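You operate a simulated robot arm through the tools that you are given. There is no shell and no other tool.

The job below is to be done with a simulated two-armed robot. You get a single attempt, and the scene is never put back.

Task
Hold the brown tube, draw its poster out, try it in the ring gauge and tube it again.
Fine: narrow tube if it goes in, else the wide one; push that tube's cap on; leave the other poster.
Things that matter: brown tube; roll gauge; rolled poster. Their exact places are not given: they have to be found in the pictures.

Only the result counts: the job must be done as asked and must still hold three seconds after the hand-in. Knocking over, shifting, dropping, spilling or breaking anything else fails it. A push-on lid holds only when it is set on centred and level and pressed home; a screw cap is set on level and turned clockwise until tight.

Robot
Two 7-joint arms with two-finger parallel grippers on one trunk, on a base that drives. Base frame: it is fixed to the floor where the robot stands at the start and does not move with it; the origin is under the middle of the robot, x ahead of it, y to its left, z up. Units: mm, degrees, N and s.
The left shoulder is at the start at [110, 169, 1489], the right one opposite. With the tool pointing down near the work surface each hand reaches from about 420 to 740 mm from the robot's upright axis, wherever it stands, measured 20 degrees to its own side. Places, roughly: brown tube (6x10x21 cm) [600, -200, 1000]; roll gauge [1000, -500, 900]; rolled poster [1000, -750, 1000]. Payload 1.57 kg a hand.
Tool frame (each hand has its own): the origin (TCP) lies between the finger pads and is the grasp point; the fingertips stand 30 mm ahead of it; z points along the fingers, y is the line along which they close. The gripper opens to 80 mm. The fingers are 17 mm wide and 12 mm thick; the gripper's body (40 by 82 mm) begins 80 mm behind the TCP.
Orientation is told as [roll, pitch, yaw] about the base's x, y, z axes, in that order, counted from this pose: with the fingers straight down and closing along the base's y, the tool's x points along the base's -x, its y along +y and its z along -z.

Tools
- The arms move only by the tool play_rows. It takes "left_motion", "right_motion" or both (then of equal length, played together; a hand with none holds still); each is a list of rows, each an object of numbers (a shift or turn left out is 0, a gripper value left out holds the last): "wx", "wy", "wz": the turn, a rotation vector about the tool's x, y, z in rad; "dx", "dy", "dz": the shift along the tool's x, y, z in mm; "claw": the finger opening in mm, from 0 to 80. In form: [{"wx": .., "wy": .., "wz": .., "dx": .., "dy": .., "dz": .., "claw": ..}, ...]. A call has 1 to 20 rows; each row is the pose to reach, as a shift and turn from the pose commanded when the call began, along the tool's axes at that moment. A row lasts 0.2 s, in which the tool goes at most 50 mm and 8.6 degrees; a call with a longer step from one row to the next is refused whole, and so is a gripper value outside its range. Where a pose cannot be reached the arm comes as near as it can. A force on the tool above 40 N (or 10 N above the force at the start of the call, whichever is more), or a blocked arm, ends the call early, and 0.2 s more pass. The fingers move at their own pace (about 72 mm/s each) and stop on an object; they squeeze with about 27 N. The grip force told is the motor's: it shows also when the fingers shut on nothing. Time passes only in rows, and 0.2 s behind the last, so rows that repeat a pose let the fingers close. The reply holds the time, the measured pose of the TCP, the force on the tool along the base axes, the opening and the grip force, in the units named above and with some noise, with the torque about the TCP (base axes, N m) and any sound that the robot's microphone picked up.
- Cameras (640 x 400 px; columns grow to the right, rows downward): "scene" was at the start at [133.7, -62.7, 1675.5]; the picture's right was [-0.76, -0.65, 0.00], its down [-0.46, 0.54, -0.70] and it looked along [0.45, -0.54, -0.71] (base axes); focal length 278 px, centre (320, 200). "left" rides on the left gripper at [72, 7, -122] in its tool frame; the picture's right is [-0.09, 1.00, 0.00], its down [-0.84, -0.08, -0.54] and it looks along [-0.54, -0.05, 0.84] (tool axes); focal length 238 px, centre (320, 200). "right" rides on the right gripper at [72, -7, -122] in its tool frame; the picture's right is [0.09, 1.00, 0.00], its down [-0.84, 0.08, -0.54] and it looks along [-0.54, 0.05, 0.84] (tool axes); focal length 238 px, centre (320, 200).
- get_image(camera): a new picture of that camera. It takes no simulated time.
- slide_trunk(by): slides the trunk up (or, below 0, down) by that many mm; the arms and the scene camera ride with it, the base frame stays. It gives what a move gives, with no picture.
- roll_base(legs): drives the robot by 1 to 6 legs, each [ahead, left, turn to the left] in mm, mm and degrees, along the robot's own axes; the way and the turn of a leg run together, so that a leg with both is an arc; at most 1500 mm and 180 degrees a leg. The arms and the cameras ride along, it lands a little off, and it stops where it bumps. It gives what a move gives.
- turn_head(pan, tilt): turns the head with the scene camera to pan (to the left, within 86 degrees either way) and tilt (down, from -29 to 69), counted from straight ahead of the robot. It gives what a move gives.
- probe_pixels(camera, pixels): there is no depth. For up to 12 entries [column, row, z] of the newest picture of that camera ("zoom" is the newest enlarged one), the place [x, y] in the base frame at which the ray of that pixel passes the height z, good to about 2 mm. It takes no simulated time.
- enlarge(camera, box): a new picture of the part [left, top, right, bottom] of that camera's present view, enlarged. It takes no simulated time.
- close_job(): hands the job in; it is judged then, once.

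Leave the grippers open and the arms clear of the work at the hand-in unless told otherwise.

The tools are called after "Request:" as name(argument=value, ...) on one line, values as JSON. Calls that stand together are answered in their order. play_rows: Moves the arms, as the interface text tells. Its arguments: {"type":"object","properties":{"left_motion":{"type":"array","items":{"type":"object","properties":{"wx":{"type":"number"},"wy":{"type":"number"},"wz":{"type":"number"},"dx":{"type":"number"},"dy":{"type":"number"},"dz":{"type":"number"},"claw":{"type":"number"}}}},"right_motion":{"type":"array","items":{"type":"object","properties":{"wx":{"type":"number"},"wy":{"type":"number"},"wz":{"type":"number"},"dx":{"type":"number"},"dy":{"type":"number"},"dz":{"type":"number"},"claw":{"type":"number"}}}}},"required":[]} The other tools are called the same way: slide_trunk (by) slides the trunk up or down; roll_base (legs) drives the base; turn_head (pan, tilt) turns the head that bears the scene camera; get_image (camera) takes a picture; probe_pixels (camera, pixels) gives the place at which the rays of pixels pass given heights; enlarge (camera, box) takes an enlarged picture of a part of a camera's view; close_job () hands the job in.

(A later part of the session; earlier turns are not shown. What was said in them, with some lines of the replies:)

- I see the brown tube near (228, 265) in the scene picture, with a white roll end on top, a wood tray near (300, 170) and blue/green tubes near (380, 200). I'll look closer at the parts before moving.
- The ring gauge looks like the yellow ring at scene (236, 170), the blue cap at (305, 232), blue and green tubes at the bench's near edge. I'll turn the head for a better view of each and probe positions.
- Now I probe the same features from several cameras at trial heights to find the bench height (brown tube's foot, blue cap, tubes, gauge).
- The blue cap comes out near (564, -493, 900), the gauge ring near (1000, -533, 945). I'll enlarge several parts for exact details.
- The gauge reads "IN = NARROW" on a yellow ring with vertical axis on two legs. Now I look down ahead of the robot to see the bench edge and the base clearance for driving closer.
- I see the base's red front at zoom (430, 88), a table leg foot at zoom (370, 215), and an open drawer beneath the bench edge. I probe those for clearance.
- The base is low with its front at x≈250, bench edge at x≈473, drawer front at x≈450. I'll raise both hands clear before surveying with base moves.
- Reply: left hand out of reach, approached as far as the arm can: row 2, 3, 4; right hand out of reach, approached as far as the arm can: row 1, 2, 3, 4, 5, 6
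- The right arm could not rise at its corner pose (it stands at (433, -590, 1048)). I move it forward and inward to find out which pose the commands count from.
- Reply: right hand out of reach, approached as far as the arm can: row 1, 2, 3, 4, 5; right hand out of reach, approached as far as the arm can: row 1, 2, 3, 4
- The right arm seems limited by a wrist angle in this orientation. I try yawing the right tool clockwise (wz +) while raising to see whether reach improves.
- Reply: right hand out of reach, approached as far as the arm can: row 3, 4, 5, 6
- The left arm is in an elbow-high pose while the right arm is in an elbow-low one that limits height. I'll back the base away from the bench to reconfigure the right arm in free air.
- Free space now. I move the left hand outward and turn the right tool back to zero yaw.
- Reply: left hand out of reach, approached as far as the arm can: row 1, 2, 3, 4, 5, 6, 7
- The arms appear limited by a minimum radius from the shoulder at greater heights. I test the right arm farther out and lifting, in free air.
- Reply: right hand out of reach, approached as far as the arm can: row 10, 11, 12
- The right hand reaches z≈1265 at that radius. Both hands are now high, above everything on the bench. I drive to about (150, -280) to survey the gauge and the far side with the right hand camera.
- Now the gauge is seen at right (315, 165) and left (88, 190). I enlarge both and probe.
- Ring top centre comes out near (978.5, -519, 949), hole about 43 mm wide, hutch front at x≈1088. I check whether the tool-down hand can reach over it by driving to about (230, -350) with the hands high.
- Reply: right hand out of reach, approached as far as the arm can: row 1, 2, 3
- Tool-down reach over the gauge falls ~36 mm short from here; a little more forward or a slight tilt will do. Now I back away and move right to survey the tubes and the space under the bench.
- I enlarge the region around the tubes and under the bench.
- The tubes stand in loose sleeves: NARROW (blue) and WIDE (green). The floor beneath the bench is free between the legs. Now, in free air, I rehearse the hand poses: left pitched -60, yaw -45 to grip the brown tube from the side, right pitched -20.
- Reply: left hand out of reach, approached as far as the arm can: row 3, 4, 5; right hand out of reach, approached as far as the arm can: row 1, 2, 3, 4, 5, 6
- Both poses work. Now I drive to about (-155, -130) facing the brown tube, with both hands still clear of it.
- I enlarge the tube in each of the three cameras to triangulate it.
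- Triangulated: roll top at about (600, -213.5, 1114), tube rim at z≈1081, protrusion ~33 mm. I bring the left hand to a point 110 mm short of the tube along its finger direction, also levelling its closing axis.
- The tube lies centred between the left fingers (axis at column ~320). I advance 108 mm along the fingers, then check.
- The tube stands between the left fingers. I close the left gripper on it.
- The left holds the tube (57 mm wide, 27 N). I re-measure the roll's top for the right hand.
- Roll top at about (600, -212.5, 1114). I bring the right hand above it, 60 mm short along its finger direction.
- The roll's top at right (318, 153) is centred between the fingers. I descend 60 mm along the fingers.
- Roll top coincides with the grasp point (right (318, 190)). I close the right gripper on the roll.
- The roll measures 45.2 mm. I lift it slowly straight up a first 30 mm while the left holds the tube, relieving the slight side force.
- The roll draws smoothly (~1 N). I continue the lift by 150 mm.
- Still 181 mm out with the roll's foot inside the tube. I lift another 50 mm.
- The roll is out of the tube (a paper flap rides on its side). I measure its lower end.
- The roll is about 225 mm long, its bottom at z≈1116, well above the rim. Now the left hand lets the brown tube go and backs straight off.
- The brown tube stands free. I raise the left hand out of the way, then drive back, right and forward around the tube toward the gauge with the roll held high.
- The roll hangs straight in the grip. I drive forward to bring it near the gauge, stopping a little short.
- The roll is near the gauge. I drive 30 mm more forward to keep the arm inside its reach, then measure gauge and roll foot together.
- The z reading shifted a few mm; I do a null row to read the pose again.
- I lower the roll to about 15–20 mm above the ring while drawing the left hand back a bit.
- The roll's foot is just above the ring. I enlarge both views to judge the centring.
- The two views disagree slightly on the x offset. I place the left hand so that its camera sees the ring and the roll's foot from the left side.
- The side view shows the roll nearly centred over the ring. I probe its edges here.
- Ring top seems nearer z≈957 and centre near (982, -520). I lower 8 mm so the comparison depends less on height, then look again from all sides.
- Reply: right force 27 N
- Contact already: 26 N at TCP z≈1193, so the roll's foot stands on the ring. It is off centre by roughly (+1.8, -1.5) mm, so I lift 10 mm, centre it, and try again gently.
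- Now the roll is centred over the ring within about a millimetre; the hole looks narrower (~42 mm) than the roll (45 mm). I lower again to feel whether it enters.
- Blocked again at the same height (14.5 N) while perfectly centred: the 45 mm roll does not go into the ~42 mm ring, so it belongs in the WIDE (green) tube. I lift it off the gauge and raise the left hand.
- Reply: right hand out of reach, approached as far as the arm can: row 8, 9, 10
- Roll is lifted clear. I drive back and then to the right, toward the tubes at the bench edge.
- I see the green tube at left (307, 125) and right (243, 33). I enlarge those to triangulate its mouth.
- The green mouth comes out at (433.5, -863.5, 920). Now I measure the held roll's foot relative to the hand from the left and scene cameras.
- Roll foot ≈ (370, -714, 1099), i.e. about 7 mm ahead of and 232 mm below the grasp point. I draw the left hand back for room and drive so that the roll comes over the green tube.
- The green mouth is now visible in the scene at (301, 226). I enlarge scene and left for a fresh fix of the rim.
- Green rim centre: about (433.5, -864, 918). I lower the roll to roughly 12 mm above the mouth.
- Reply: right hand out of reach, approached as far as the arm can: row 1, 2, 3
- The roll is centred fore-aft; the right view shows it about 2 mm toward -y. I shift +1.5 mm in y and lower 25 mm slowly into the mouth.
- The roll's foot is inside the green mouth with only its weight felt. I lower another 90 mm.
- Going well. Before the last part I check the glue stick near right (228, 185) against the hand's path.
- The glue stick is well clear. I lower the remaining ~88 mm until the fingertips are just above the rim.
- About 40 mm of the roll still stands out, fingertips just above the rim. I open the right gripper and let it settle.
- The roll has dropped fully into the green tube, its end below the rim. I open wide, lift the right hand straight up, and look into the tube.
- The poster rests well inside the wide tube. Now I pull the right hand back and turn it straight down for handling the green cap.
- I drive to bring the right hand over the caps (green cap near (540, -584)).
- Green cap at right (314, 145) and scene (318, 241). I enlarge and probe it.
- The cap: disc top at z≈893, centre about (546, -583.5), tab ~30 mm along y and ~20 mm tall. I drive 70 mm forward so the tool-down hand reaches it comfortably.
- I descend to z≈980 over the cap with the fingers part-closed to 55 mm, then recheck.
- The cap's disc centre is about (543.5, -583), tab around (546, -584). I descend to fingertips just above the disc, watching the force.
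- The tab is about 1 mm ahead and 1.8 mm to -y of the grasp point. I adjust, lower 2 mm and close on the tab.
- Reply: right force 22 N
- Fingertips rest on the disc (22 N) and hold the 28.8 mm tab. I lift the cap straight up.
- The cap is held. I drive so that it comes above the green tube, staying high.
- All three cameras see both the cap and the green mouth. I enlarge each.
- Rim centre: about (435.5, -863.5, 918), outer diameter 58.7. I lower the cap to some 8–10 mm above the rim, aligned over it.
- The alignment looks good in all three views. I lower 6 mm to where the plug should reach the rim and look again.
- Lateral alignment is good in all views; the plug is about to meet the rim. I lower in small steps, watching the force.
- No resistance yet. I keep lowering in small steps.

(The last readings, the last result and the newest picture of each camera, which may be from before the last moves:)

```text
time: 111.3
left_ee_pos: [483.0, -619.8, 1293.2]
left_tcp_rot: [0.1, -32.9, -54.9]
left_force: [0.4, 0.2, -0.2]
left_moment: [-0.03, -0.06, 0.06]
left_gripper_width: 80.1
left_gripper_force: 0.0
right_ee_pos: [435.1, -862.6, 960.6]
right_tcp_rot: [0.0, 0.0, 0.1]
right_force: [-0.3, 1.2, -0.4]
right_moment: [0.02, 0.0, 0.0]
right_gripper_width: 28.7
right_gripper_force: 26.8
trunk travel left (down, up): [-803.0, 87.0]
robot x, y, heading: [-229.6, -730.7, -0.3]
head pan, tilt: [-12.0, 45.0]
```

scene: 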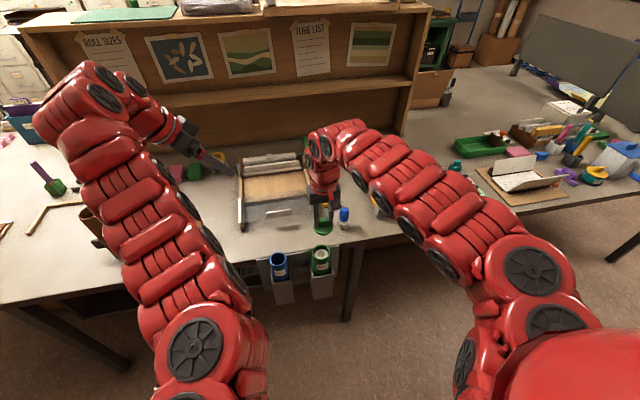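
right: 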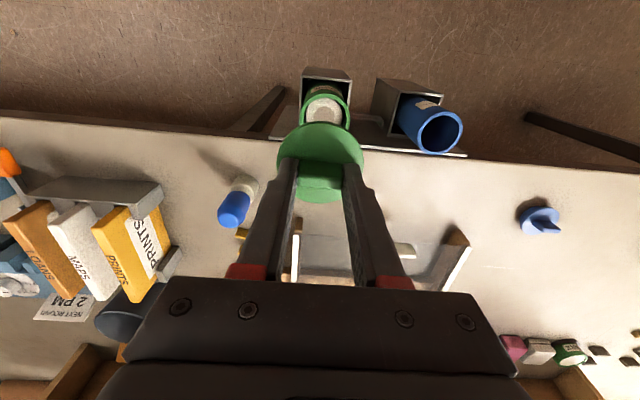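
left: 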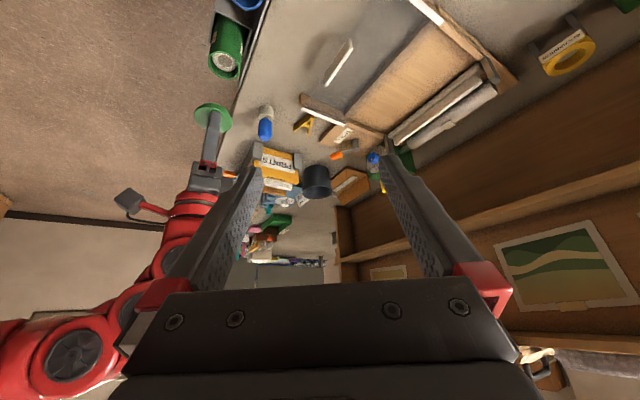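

Request:
enlarge(camera="scene", box=[300, 230, 345, 270])

Request:
enlarge(camera="left", box=[195, 30, 255, 90])

Request:
enlarge(camera="right", box=[280, 95, 370, 165])

```text
10.00 times, centred on (322, 250) of scene
```

zoom: 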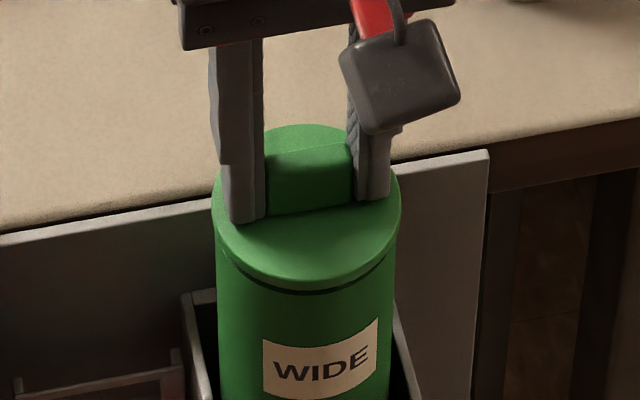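

```text
6.67 times, centred on (225, 60) of left
```

zoom: 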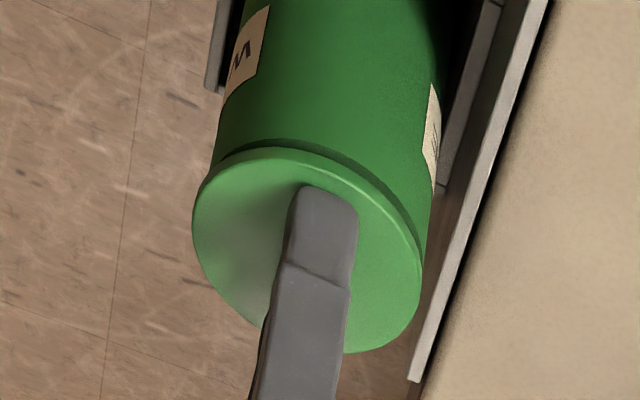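

```text
5.71 times, centred on (325, 130) of right
```

zoom: 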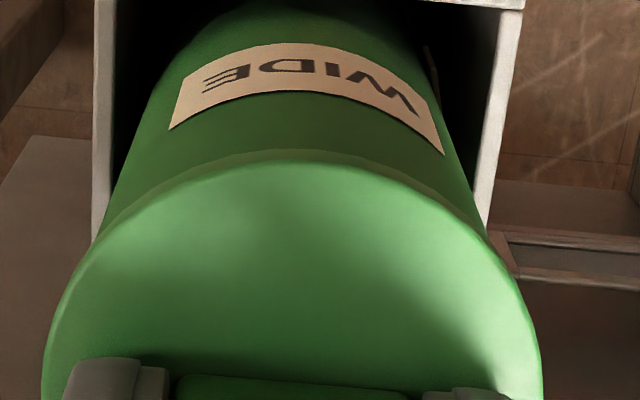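

The plug is sliding in without force, disc nearly at the rim. I continue down.

Request:
play_rows(right_motion=[{"dz": 1}, {"dz": 2}, {"dz": 3}, {"dz": 4}, {"dz": 4}])

```text
time: 112.5
left_ee_pos: [483.1, -619.8, 1292.9]
left_tcp_rot: [0.1, -32.9, -54.9]
left_force: [0.8, 0.2, -1.1]
left_moment: [0.0, -0.03, -0.02]
left_gripper_width: 79.9
left_gripper_force: 0.1
right_ee_pos: [434.5, -863.3, 959.1]
right_tcp_rot: [0.0, -0.1, 0.0]
right_force: [-0.3, -0.5, 7.4]
right_moment: [0.01, 0.0, 0.02]
right_gripper_width: 28.4
right_gripper_force: 26.7
trunk travel left (down, up): [-803.0, 87.0]
robot x, y, heading: [-231.5, -733.6, -0.0]
head pan, tilt: [-12.0, 45.0]
```

Resistance of 7 N at TCP z≈959. I look before pressing on.

Request:
enlarge(camera="scene", box=[300, 230, 345, 270])

Request:
enlarge(camera="left", box=[195, 30, 255, 90])

Request:
enlarge(camera="right", box=[270, 90, 380, 220])

```text
10.00 times, centred on (322, 250) of scene
```

zoom: 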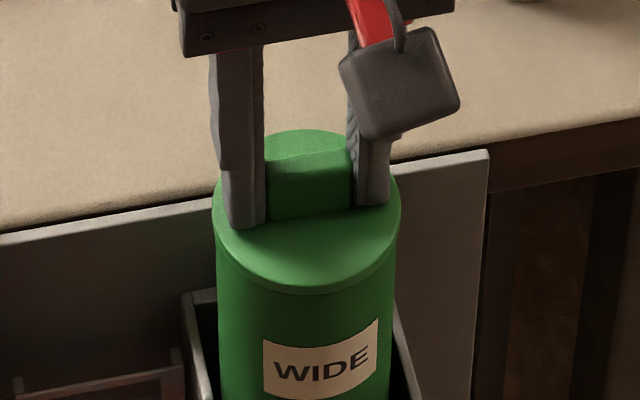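

```text
6.67 times, centred on (225, 60) of left
```

zoom: 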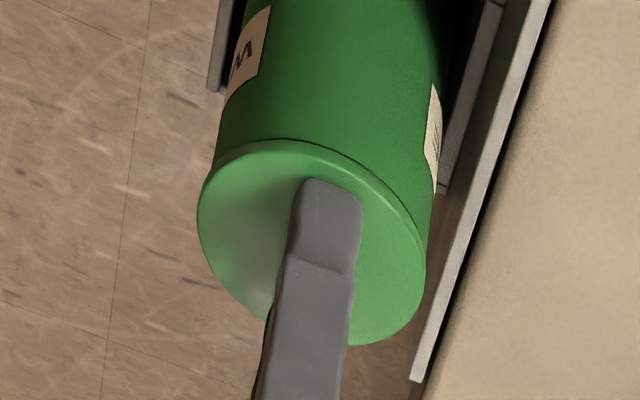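

```text
3.08 times, centred on (325, 155) of right
```

zoom: 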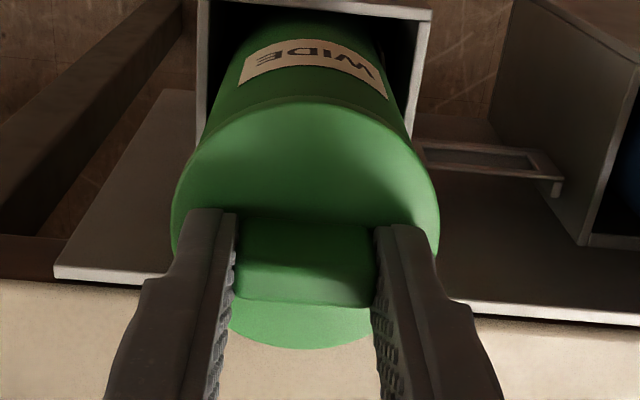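

The disc looks flush on the rim all around. I now press it home, increasing the force step by step to under 40 N.

Request:
play_rows(right_motion=[{"dz": 0.8}, {"dz": 1.6}, {"dz": 2.4}, {"dz": 3.2}, {"dz": 3.2}, {"dz": 3.2}])

```text
time: 113.8
left_ee_pos: [480.3, -618.8, 1293.5]
left_tcp_rot: [0.1, -32.9, -55.0]
left_force: [0.7, -0.5, -0.9]
left_moment: [-0.01, 0.07, 0.03]
left_gripper_width: 80.0
left_gripper_force: 0.1
right_ee_pos: [436.0, -864.6, 958.7]
right_tcp_rot: [-0.1, -0.5, 0.1]
right_force: [-6.0, 0.4, 26.6]
right_moment: [-0.02, 0.83, -0.01]
right_gripper_width: 28.9
right_gripper_force: 27.3
trunk travel left (down, up): [-803.0, 87.0]
robot x, y, heading: [-231.1, -734.9, -0.3]
head pan, tilt: [-12.0, 45.0]
stopped in row 6 (right hand): the force on the tool passed its limit at 40 N (the readings are from after the stop); the commanded pose is now the measured one
```

The force limit was reached with almost no further travel (z 958.7). I check the seat in the pictures.

Request:
enlarge(camera="scene", box=[305, 235, 340, 265])

Request:
enlarge(camera="left", box=[200, 35, 250, 85])

Request:
enlarge(camera="right", box=[280, 95, 370, 165])

```text
13.33 times, centred on (322, 250) of scene
```

zoom: 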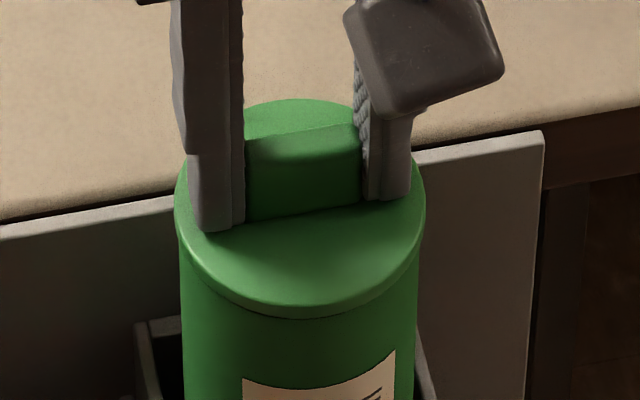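

```text
8.00 times, centred on (225, 60) of left
```

zoom: 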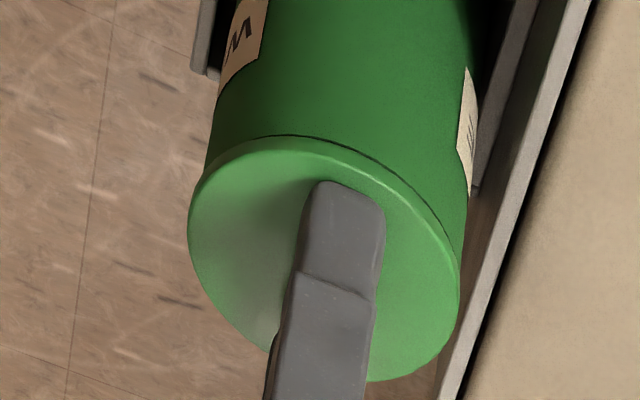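

```text
5.71 times, centred on (325, 130) of right
```

zoom: 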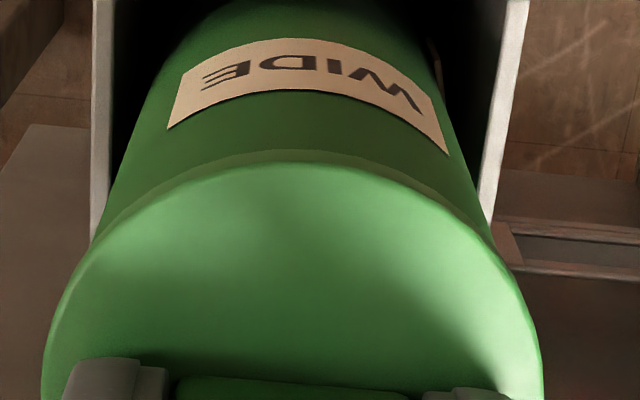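

The cap looks flush all round. I do a null row to read the settled force.

Request:
play_rows(right_motion=[{"dz": 0}, {"dz": 0}])

```text
time: 114.4
left_ee_pos: [479.4, -619.4, 1295.0]
left_tcp_rot: [0.2, -33.0, -55.0]
left_force: [0.1, 0.4, 0.8]
left_moment: [0.01, -0.03, 0.0]
left_gripper_width: 80.0
left_gripper_force: 0.1
right_ee_pos: [435.2, -863.2, 957.7]
right_tcp_rot: [-0.1, -0.5, 0.1]
right_force: [0.5, 0.0, 27.5]
right_moment: [0.01, -0.22, -0.01]
right_gripper_width: 28.5
right_gripper_force: 26.8
trunk travel left (down, up): [-803.0, 87.0]
robot x, y, heading: [-234.1, -734.7, -0.3]
head pan, tilt: [-12.0, 45.0]
```

It holds at 27.5 N. I press a bit further (to ~36 N) for a moment, straightening the hand's half-degree tilt.

Request:
play_rows(right_motion=[{"dz": 0.4, "wy": 0.004}, {"dz": 0.8, "wy": 0.008}, {"dz": 0.8, "wy": 0.008}, {"dz": 0.8, "wy": 0.008}, {"dz": 0.8, "wy": 0.008}])

Request:
enlarge(camera="left", box=[200, 35, 250, 85])

Request:
enlarge(camera="scene", box=[305, 235, 340, 265])

```text
time: 115.8
left_ee_pos: [480.1, -618.0, 1293.4]
left_tcp_rot: [0.1, -32.9, -55.0]
left_force: [0.6, 0.0, -0.1]
left_moment: [-0.01, -0.02, 0.02]
left_gripper_width: 80.2
left_gripper_force: 0.1
right_ee_pos: [436.6, -864.0, 958.5]
right_tcp_rot: [-0.1, -0.1, 0.1]
right_force: [-5.2, 0.2, 26.6]
right_moment: [0.06, 0.86, -0.05]
right_gripper_width: 28.7
right_gripper_force: 27.0
trunk travel left (down, up): [-803.0, 87.0]
robot x, y, heading: [-232.7, -735.0, -0.1]
head pan, tilt: [-12.0, 45.0]
stopped in row 5 (right hand): the force on the tool passed its limit at 40 N (the readings are from after the stop); the commanded pose is now the measured one
```

```text
8.00 times, centred on (225, 60) of left
```

zoom: 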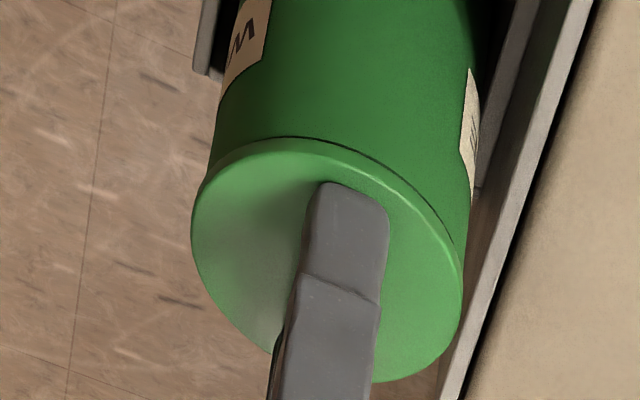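

```text
13.33 times, centred on (322, 250) of scene
```

zoom: 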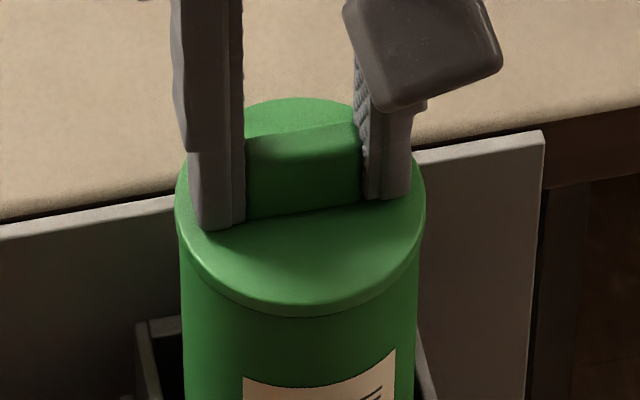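

The cap is seated. I open the gripper and lift straight off.

Request:
play_rows(right_motion=[{"claw": 40}, {"claw": 50}, {"claw": 50}, {"dz": -3}, {"dz": -10}, {"dz": -25}, {"dz": -45}, {"dz": -70}, {"dz": -70}])

Request:
enlarge(camera="right", box=[270, 70, 380, 190])

Request:
enlarge(camera="left", box=[190, 20, 270, 100])

Request:
enlarge(camera="scene", box=[295, 215, 350, 285])

```text
time: 117.8
left_ee_pos: [482.9, -619.1, 1292.6]
left_tcp_rot: [0.0, -32.9, -54.9]
left_force: [0.1, -0.2, 1.0]
left_moment: [-0.03, -0.03, 0.01]
left_gripper_width: 80.0
left_gripper_force: 0.1
right_ee_pos: [438.4, -863.7, 1023.5]
right_tcp_rot: [-0.1, 0.1, 0.0]
right_force: [-0.8, 0.9, -0.2]
right_moment: [-0.04, 0.0, 0.01]
right_gripper_width: 49.8
right_gripper_force: 0.0
trunk travel left (down, up): [-803.0, 87.0]
robot x, y, heading: [-233.7, -733.6, 0.1]
head pan, tilt: [-12.0, 45.0]
```

```text
3.33 times, centred on (325, 130) of right
```

zoom: 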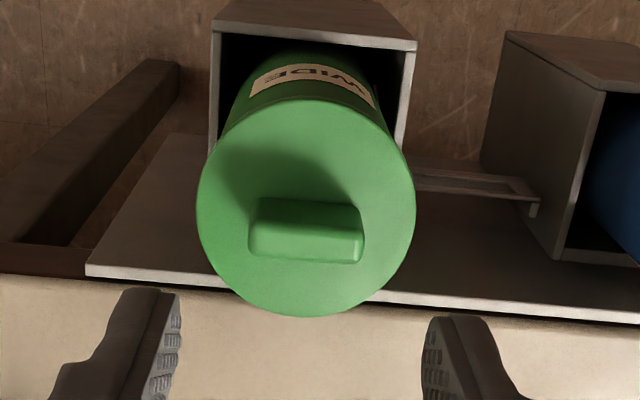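

```text
5.00 times, centred on (230, 60) of left
```

zoom: 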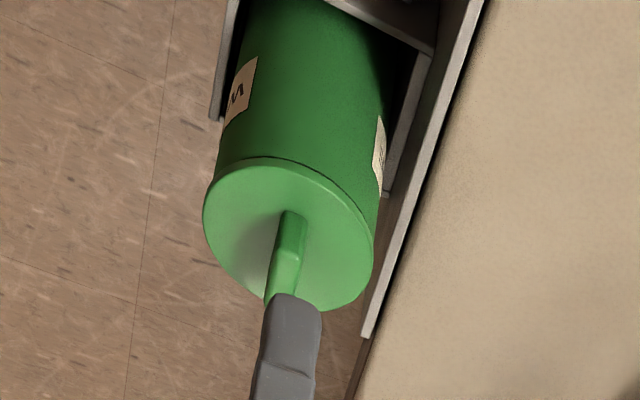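

```text
5.71 times, centred on (322, 250) of scene
```

zoom: 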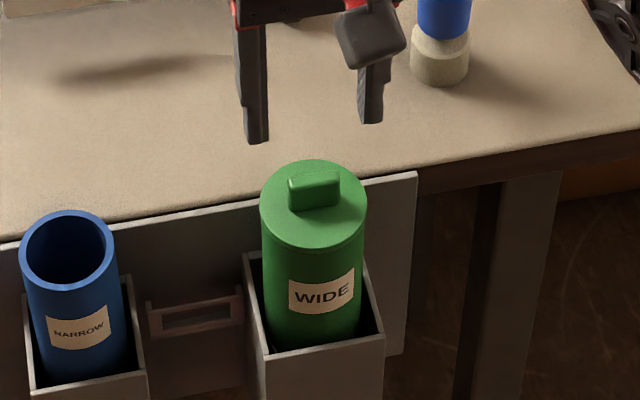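

The cap sits level on the tube. I take a closer look at the seam from scene and left views.

Request:
enlarge(camera="left", box=[208, 44, 243, 69])

Request:
enlarge(camera="scene", box=[308, 240, 336, 262])

Request:
enlarge(camera="right", box=[280, 85, 355, 145])

```text
16.00 times, centred on (226, 56) of left
```

zoom: 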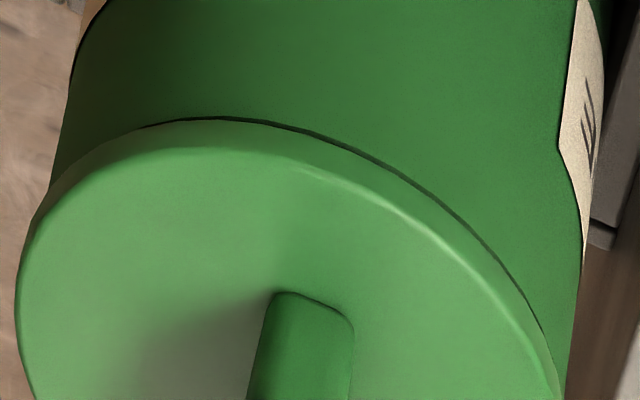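

```text
16.00 times, centred on (322, 251) of scene
```

zoom: 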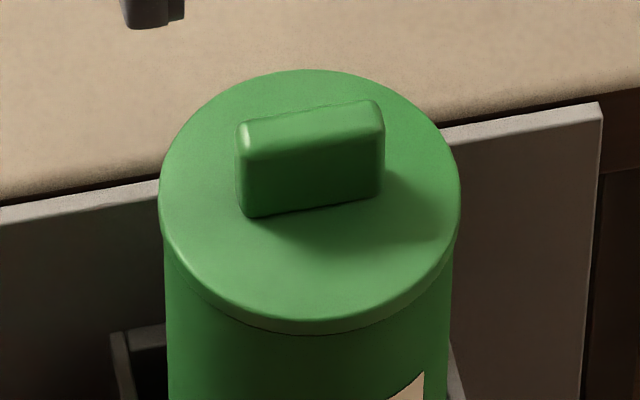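

```text
6.67 times, centred on (318, 115) of right
```

zoom: 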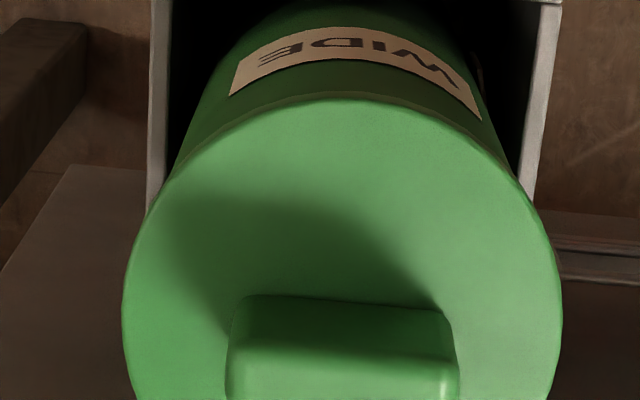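

The seam is tight all round. I raise the right hand, open it fully, and back the robot away from the bench.

Request:
play_rows(right_motion=[{"dz": -20, "claw": 60}, {"dz": -45, "claw": 70}, {"dz": -70, "claw": 80}, {"dz": -95, "claw": 80}, {"dz": -95, "claw": 80}])

Request:
roll_base(legs=[[-400, 0, 0]])

Request:
turn_head(pan=5, tilt=38)

Request:
get_image(camera="scene")

Request:
get_image(camera="right")

Request:
get_image(camera="left")

```text
time: 119.0
left_ee_pos: [482.2, -618.9, 1291.8]
left_tcp_rot: [-0.1, -32.9, -54.9]
left_force: [-0.2, 0.5, -0.2]
left_moment: [0.01, 0.01, -0.02]
left_gripper_width: 79.9
left_gripper_force: 0.0
right_ee_pos: [439.1, -863.7, 1120.9]
right_tcp_rot: [-0.1, 0.1, 0.1]
right_force: [-1.1, -0.4, -0.2]
right_moment: [0.0, -0.02, 0.02]
right_gripper_width: 79.9
right_gripper_force: 0.1
trunk travel left (down, up): [-803.0, 87.0]
robot x, y, heading: [-231.8, -735.4, 0.1]
head pan, tilt: [-12.0, 45.0]
```

```text
time: 121.5
left_ee_pos: [80.1, -617.0, 1292.3]
left_tcp_rot: [-0.1, -32.8, -54.9]
left_force: [0.6, 0.3, 0.3]
left_moment: [0.02, 0.0, -0.05]
left_gripper_width: 80.1
left_gripper_force: 0.1
right_ee_pos: [35.9, -862.4, 1121.2]
right_tcp_rot: [0.0, 0.2, 0.0]
right_force: [-0.2, 0.5, 0.3]
right_moment: [0.01, -0.01, 0.0]
right_gripper_width: 79.9
right_gripper_force: 0.1
trunk travel left (down, up): [-803.0, 87.0]
robot x, y, heading: [-637.0, -733.2, -0.1]
head pan, tilt: [-12.0, 45.0]
```

```text
time: 122.3
left_ee_pos: [78.3, -618.0, 1293.0]
left_tcp_rot: [0.1, -32.9, -54.8]
left_force: [0.5, 1.0, -0.6]
left_moment: [-0.01, 0.0, -0.02]
left_gripper_width: 79.7
left_gripper_force: 0.0
right_ee_pos: [34.3, -862.7, 1121.6]
right_tcp_rot: [-0.1, 0.1, 0.1]
right_force: [1.0, -0.3, -0.6]
right_moment: [0.02, 0.01, -0.03]
right_gripper_width: 80.2
right_gripper_force: 0.0
trunk travel left (down, up): [-803.0, 87.0]
robot x, y, heading: [-637.6, -731.5, -0.3]
head pan, tilt: [5.0, 38.0]
```

```text
taken
```

scene: 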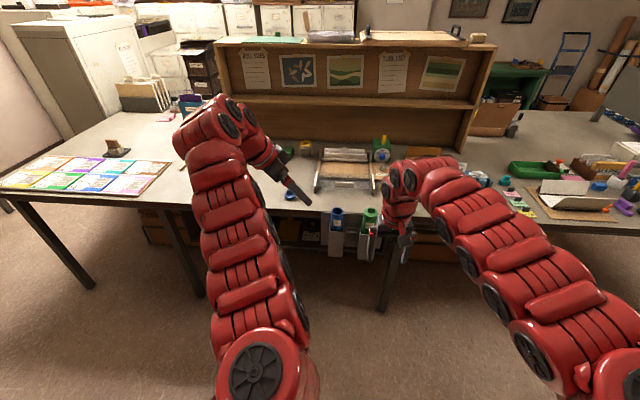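

```text
taken
```

right: 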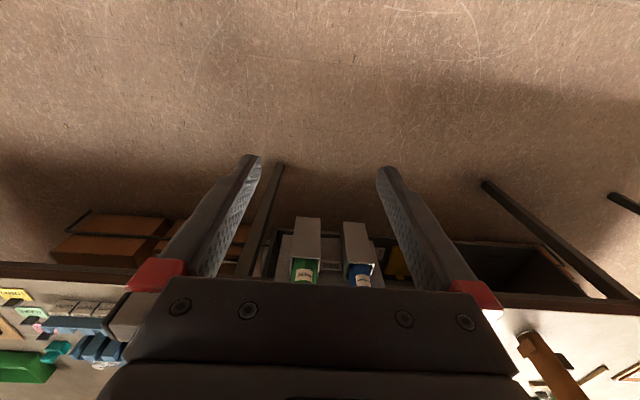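

```text
taken
```

left: 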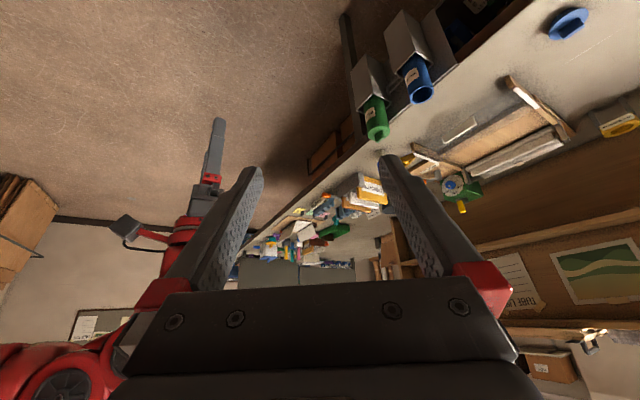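

I check the capped tube, the brown tube, the gauge and the other poster once more.

Request:
enlarge(camera="scene", box=[310, 190, 410, 270])

Request:
enlarge(camera="scene", box=[270, 120, 410, 220])

Request:
enlarge(camera="right", box=[480, 290, 640, 400])

Request:
enlarge(camera="left", box=[340, 40, 460, 150])

```text
5.00 times, centred on (360, 230) of scene
```

zoom: 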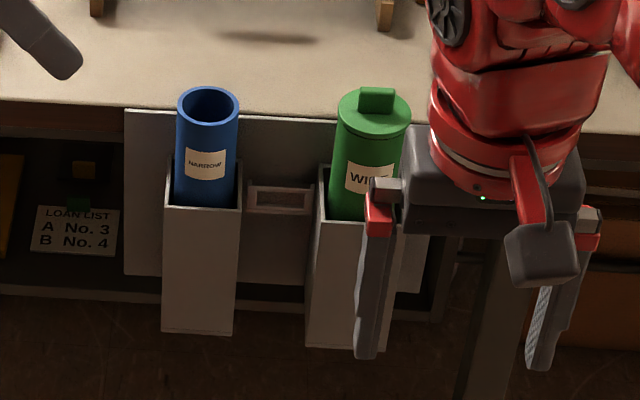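

```text
4.00 times, centred on (340, 170) of scene
```

zoom: 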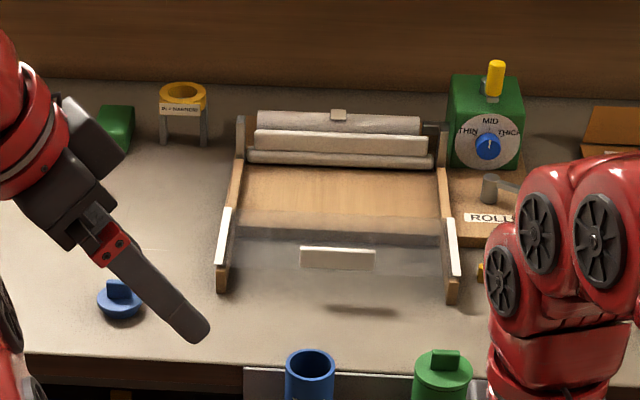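

```text
3.64 times, centred on (560, 345) of right
```

zoom: 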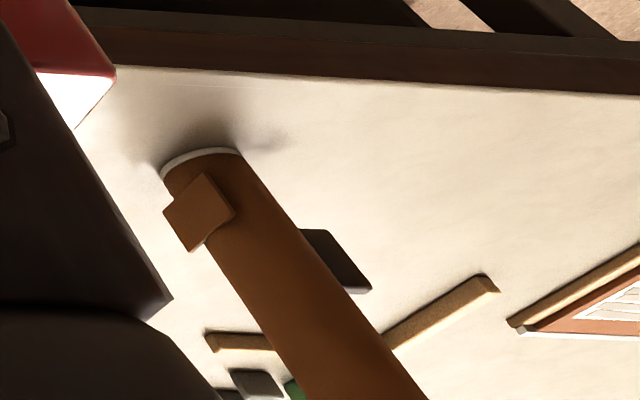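

```text
3.64 times, centred on (400, 95) of left
```

zoom: 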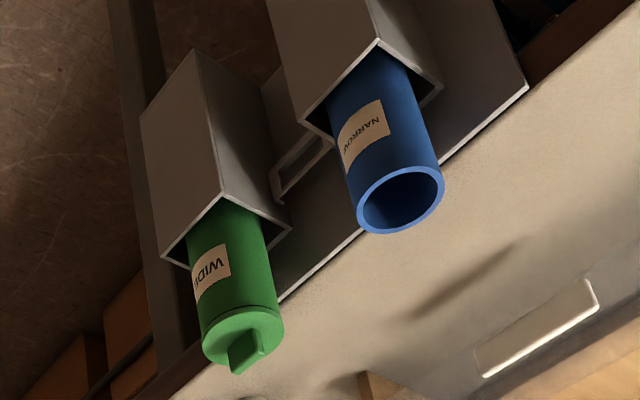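

The green tube is capped and flush. The brown tube stands upright, and the gauge, blue cap, blue tube and the other poster are where they were. Both grippers are open and clear, so I hand the job in.

Request:
close_job()

```text
The job is handed in.
```

The poster did not go into the ring gauge, so I put it in the wide green tube and pushed the green cap on.

- **Drawing it out:** the left hand held the brown tube while the right hand drew the poster. The brown tube was then left standing upright, empty.
- **Gauge trial:** the poster measured about 45 mm across against a ring of about 42 mm. Centred over the ring, it was blocked on its top face. I tried twice, with up to 26 N of push.
- **Tubing:** the poster dropped fully into the wide tube, with its end below the rim.
- **Cap:** the cap sits level and flush in all three camera views. I pressed it twice to the 40 N force limit. The microphone reported no click, so I am judging the seat by the pictures and the hard stop.

The other poster, the gauge, the narrow tube and its blue cap look undisturbed in the final pictures. Both grippers are open and the robot is backed away from the bench.
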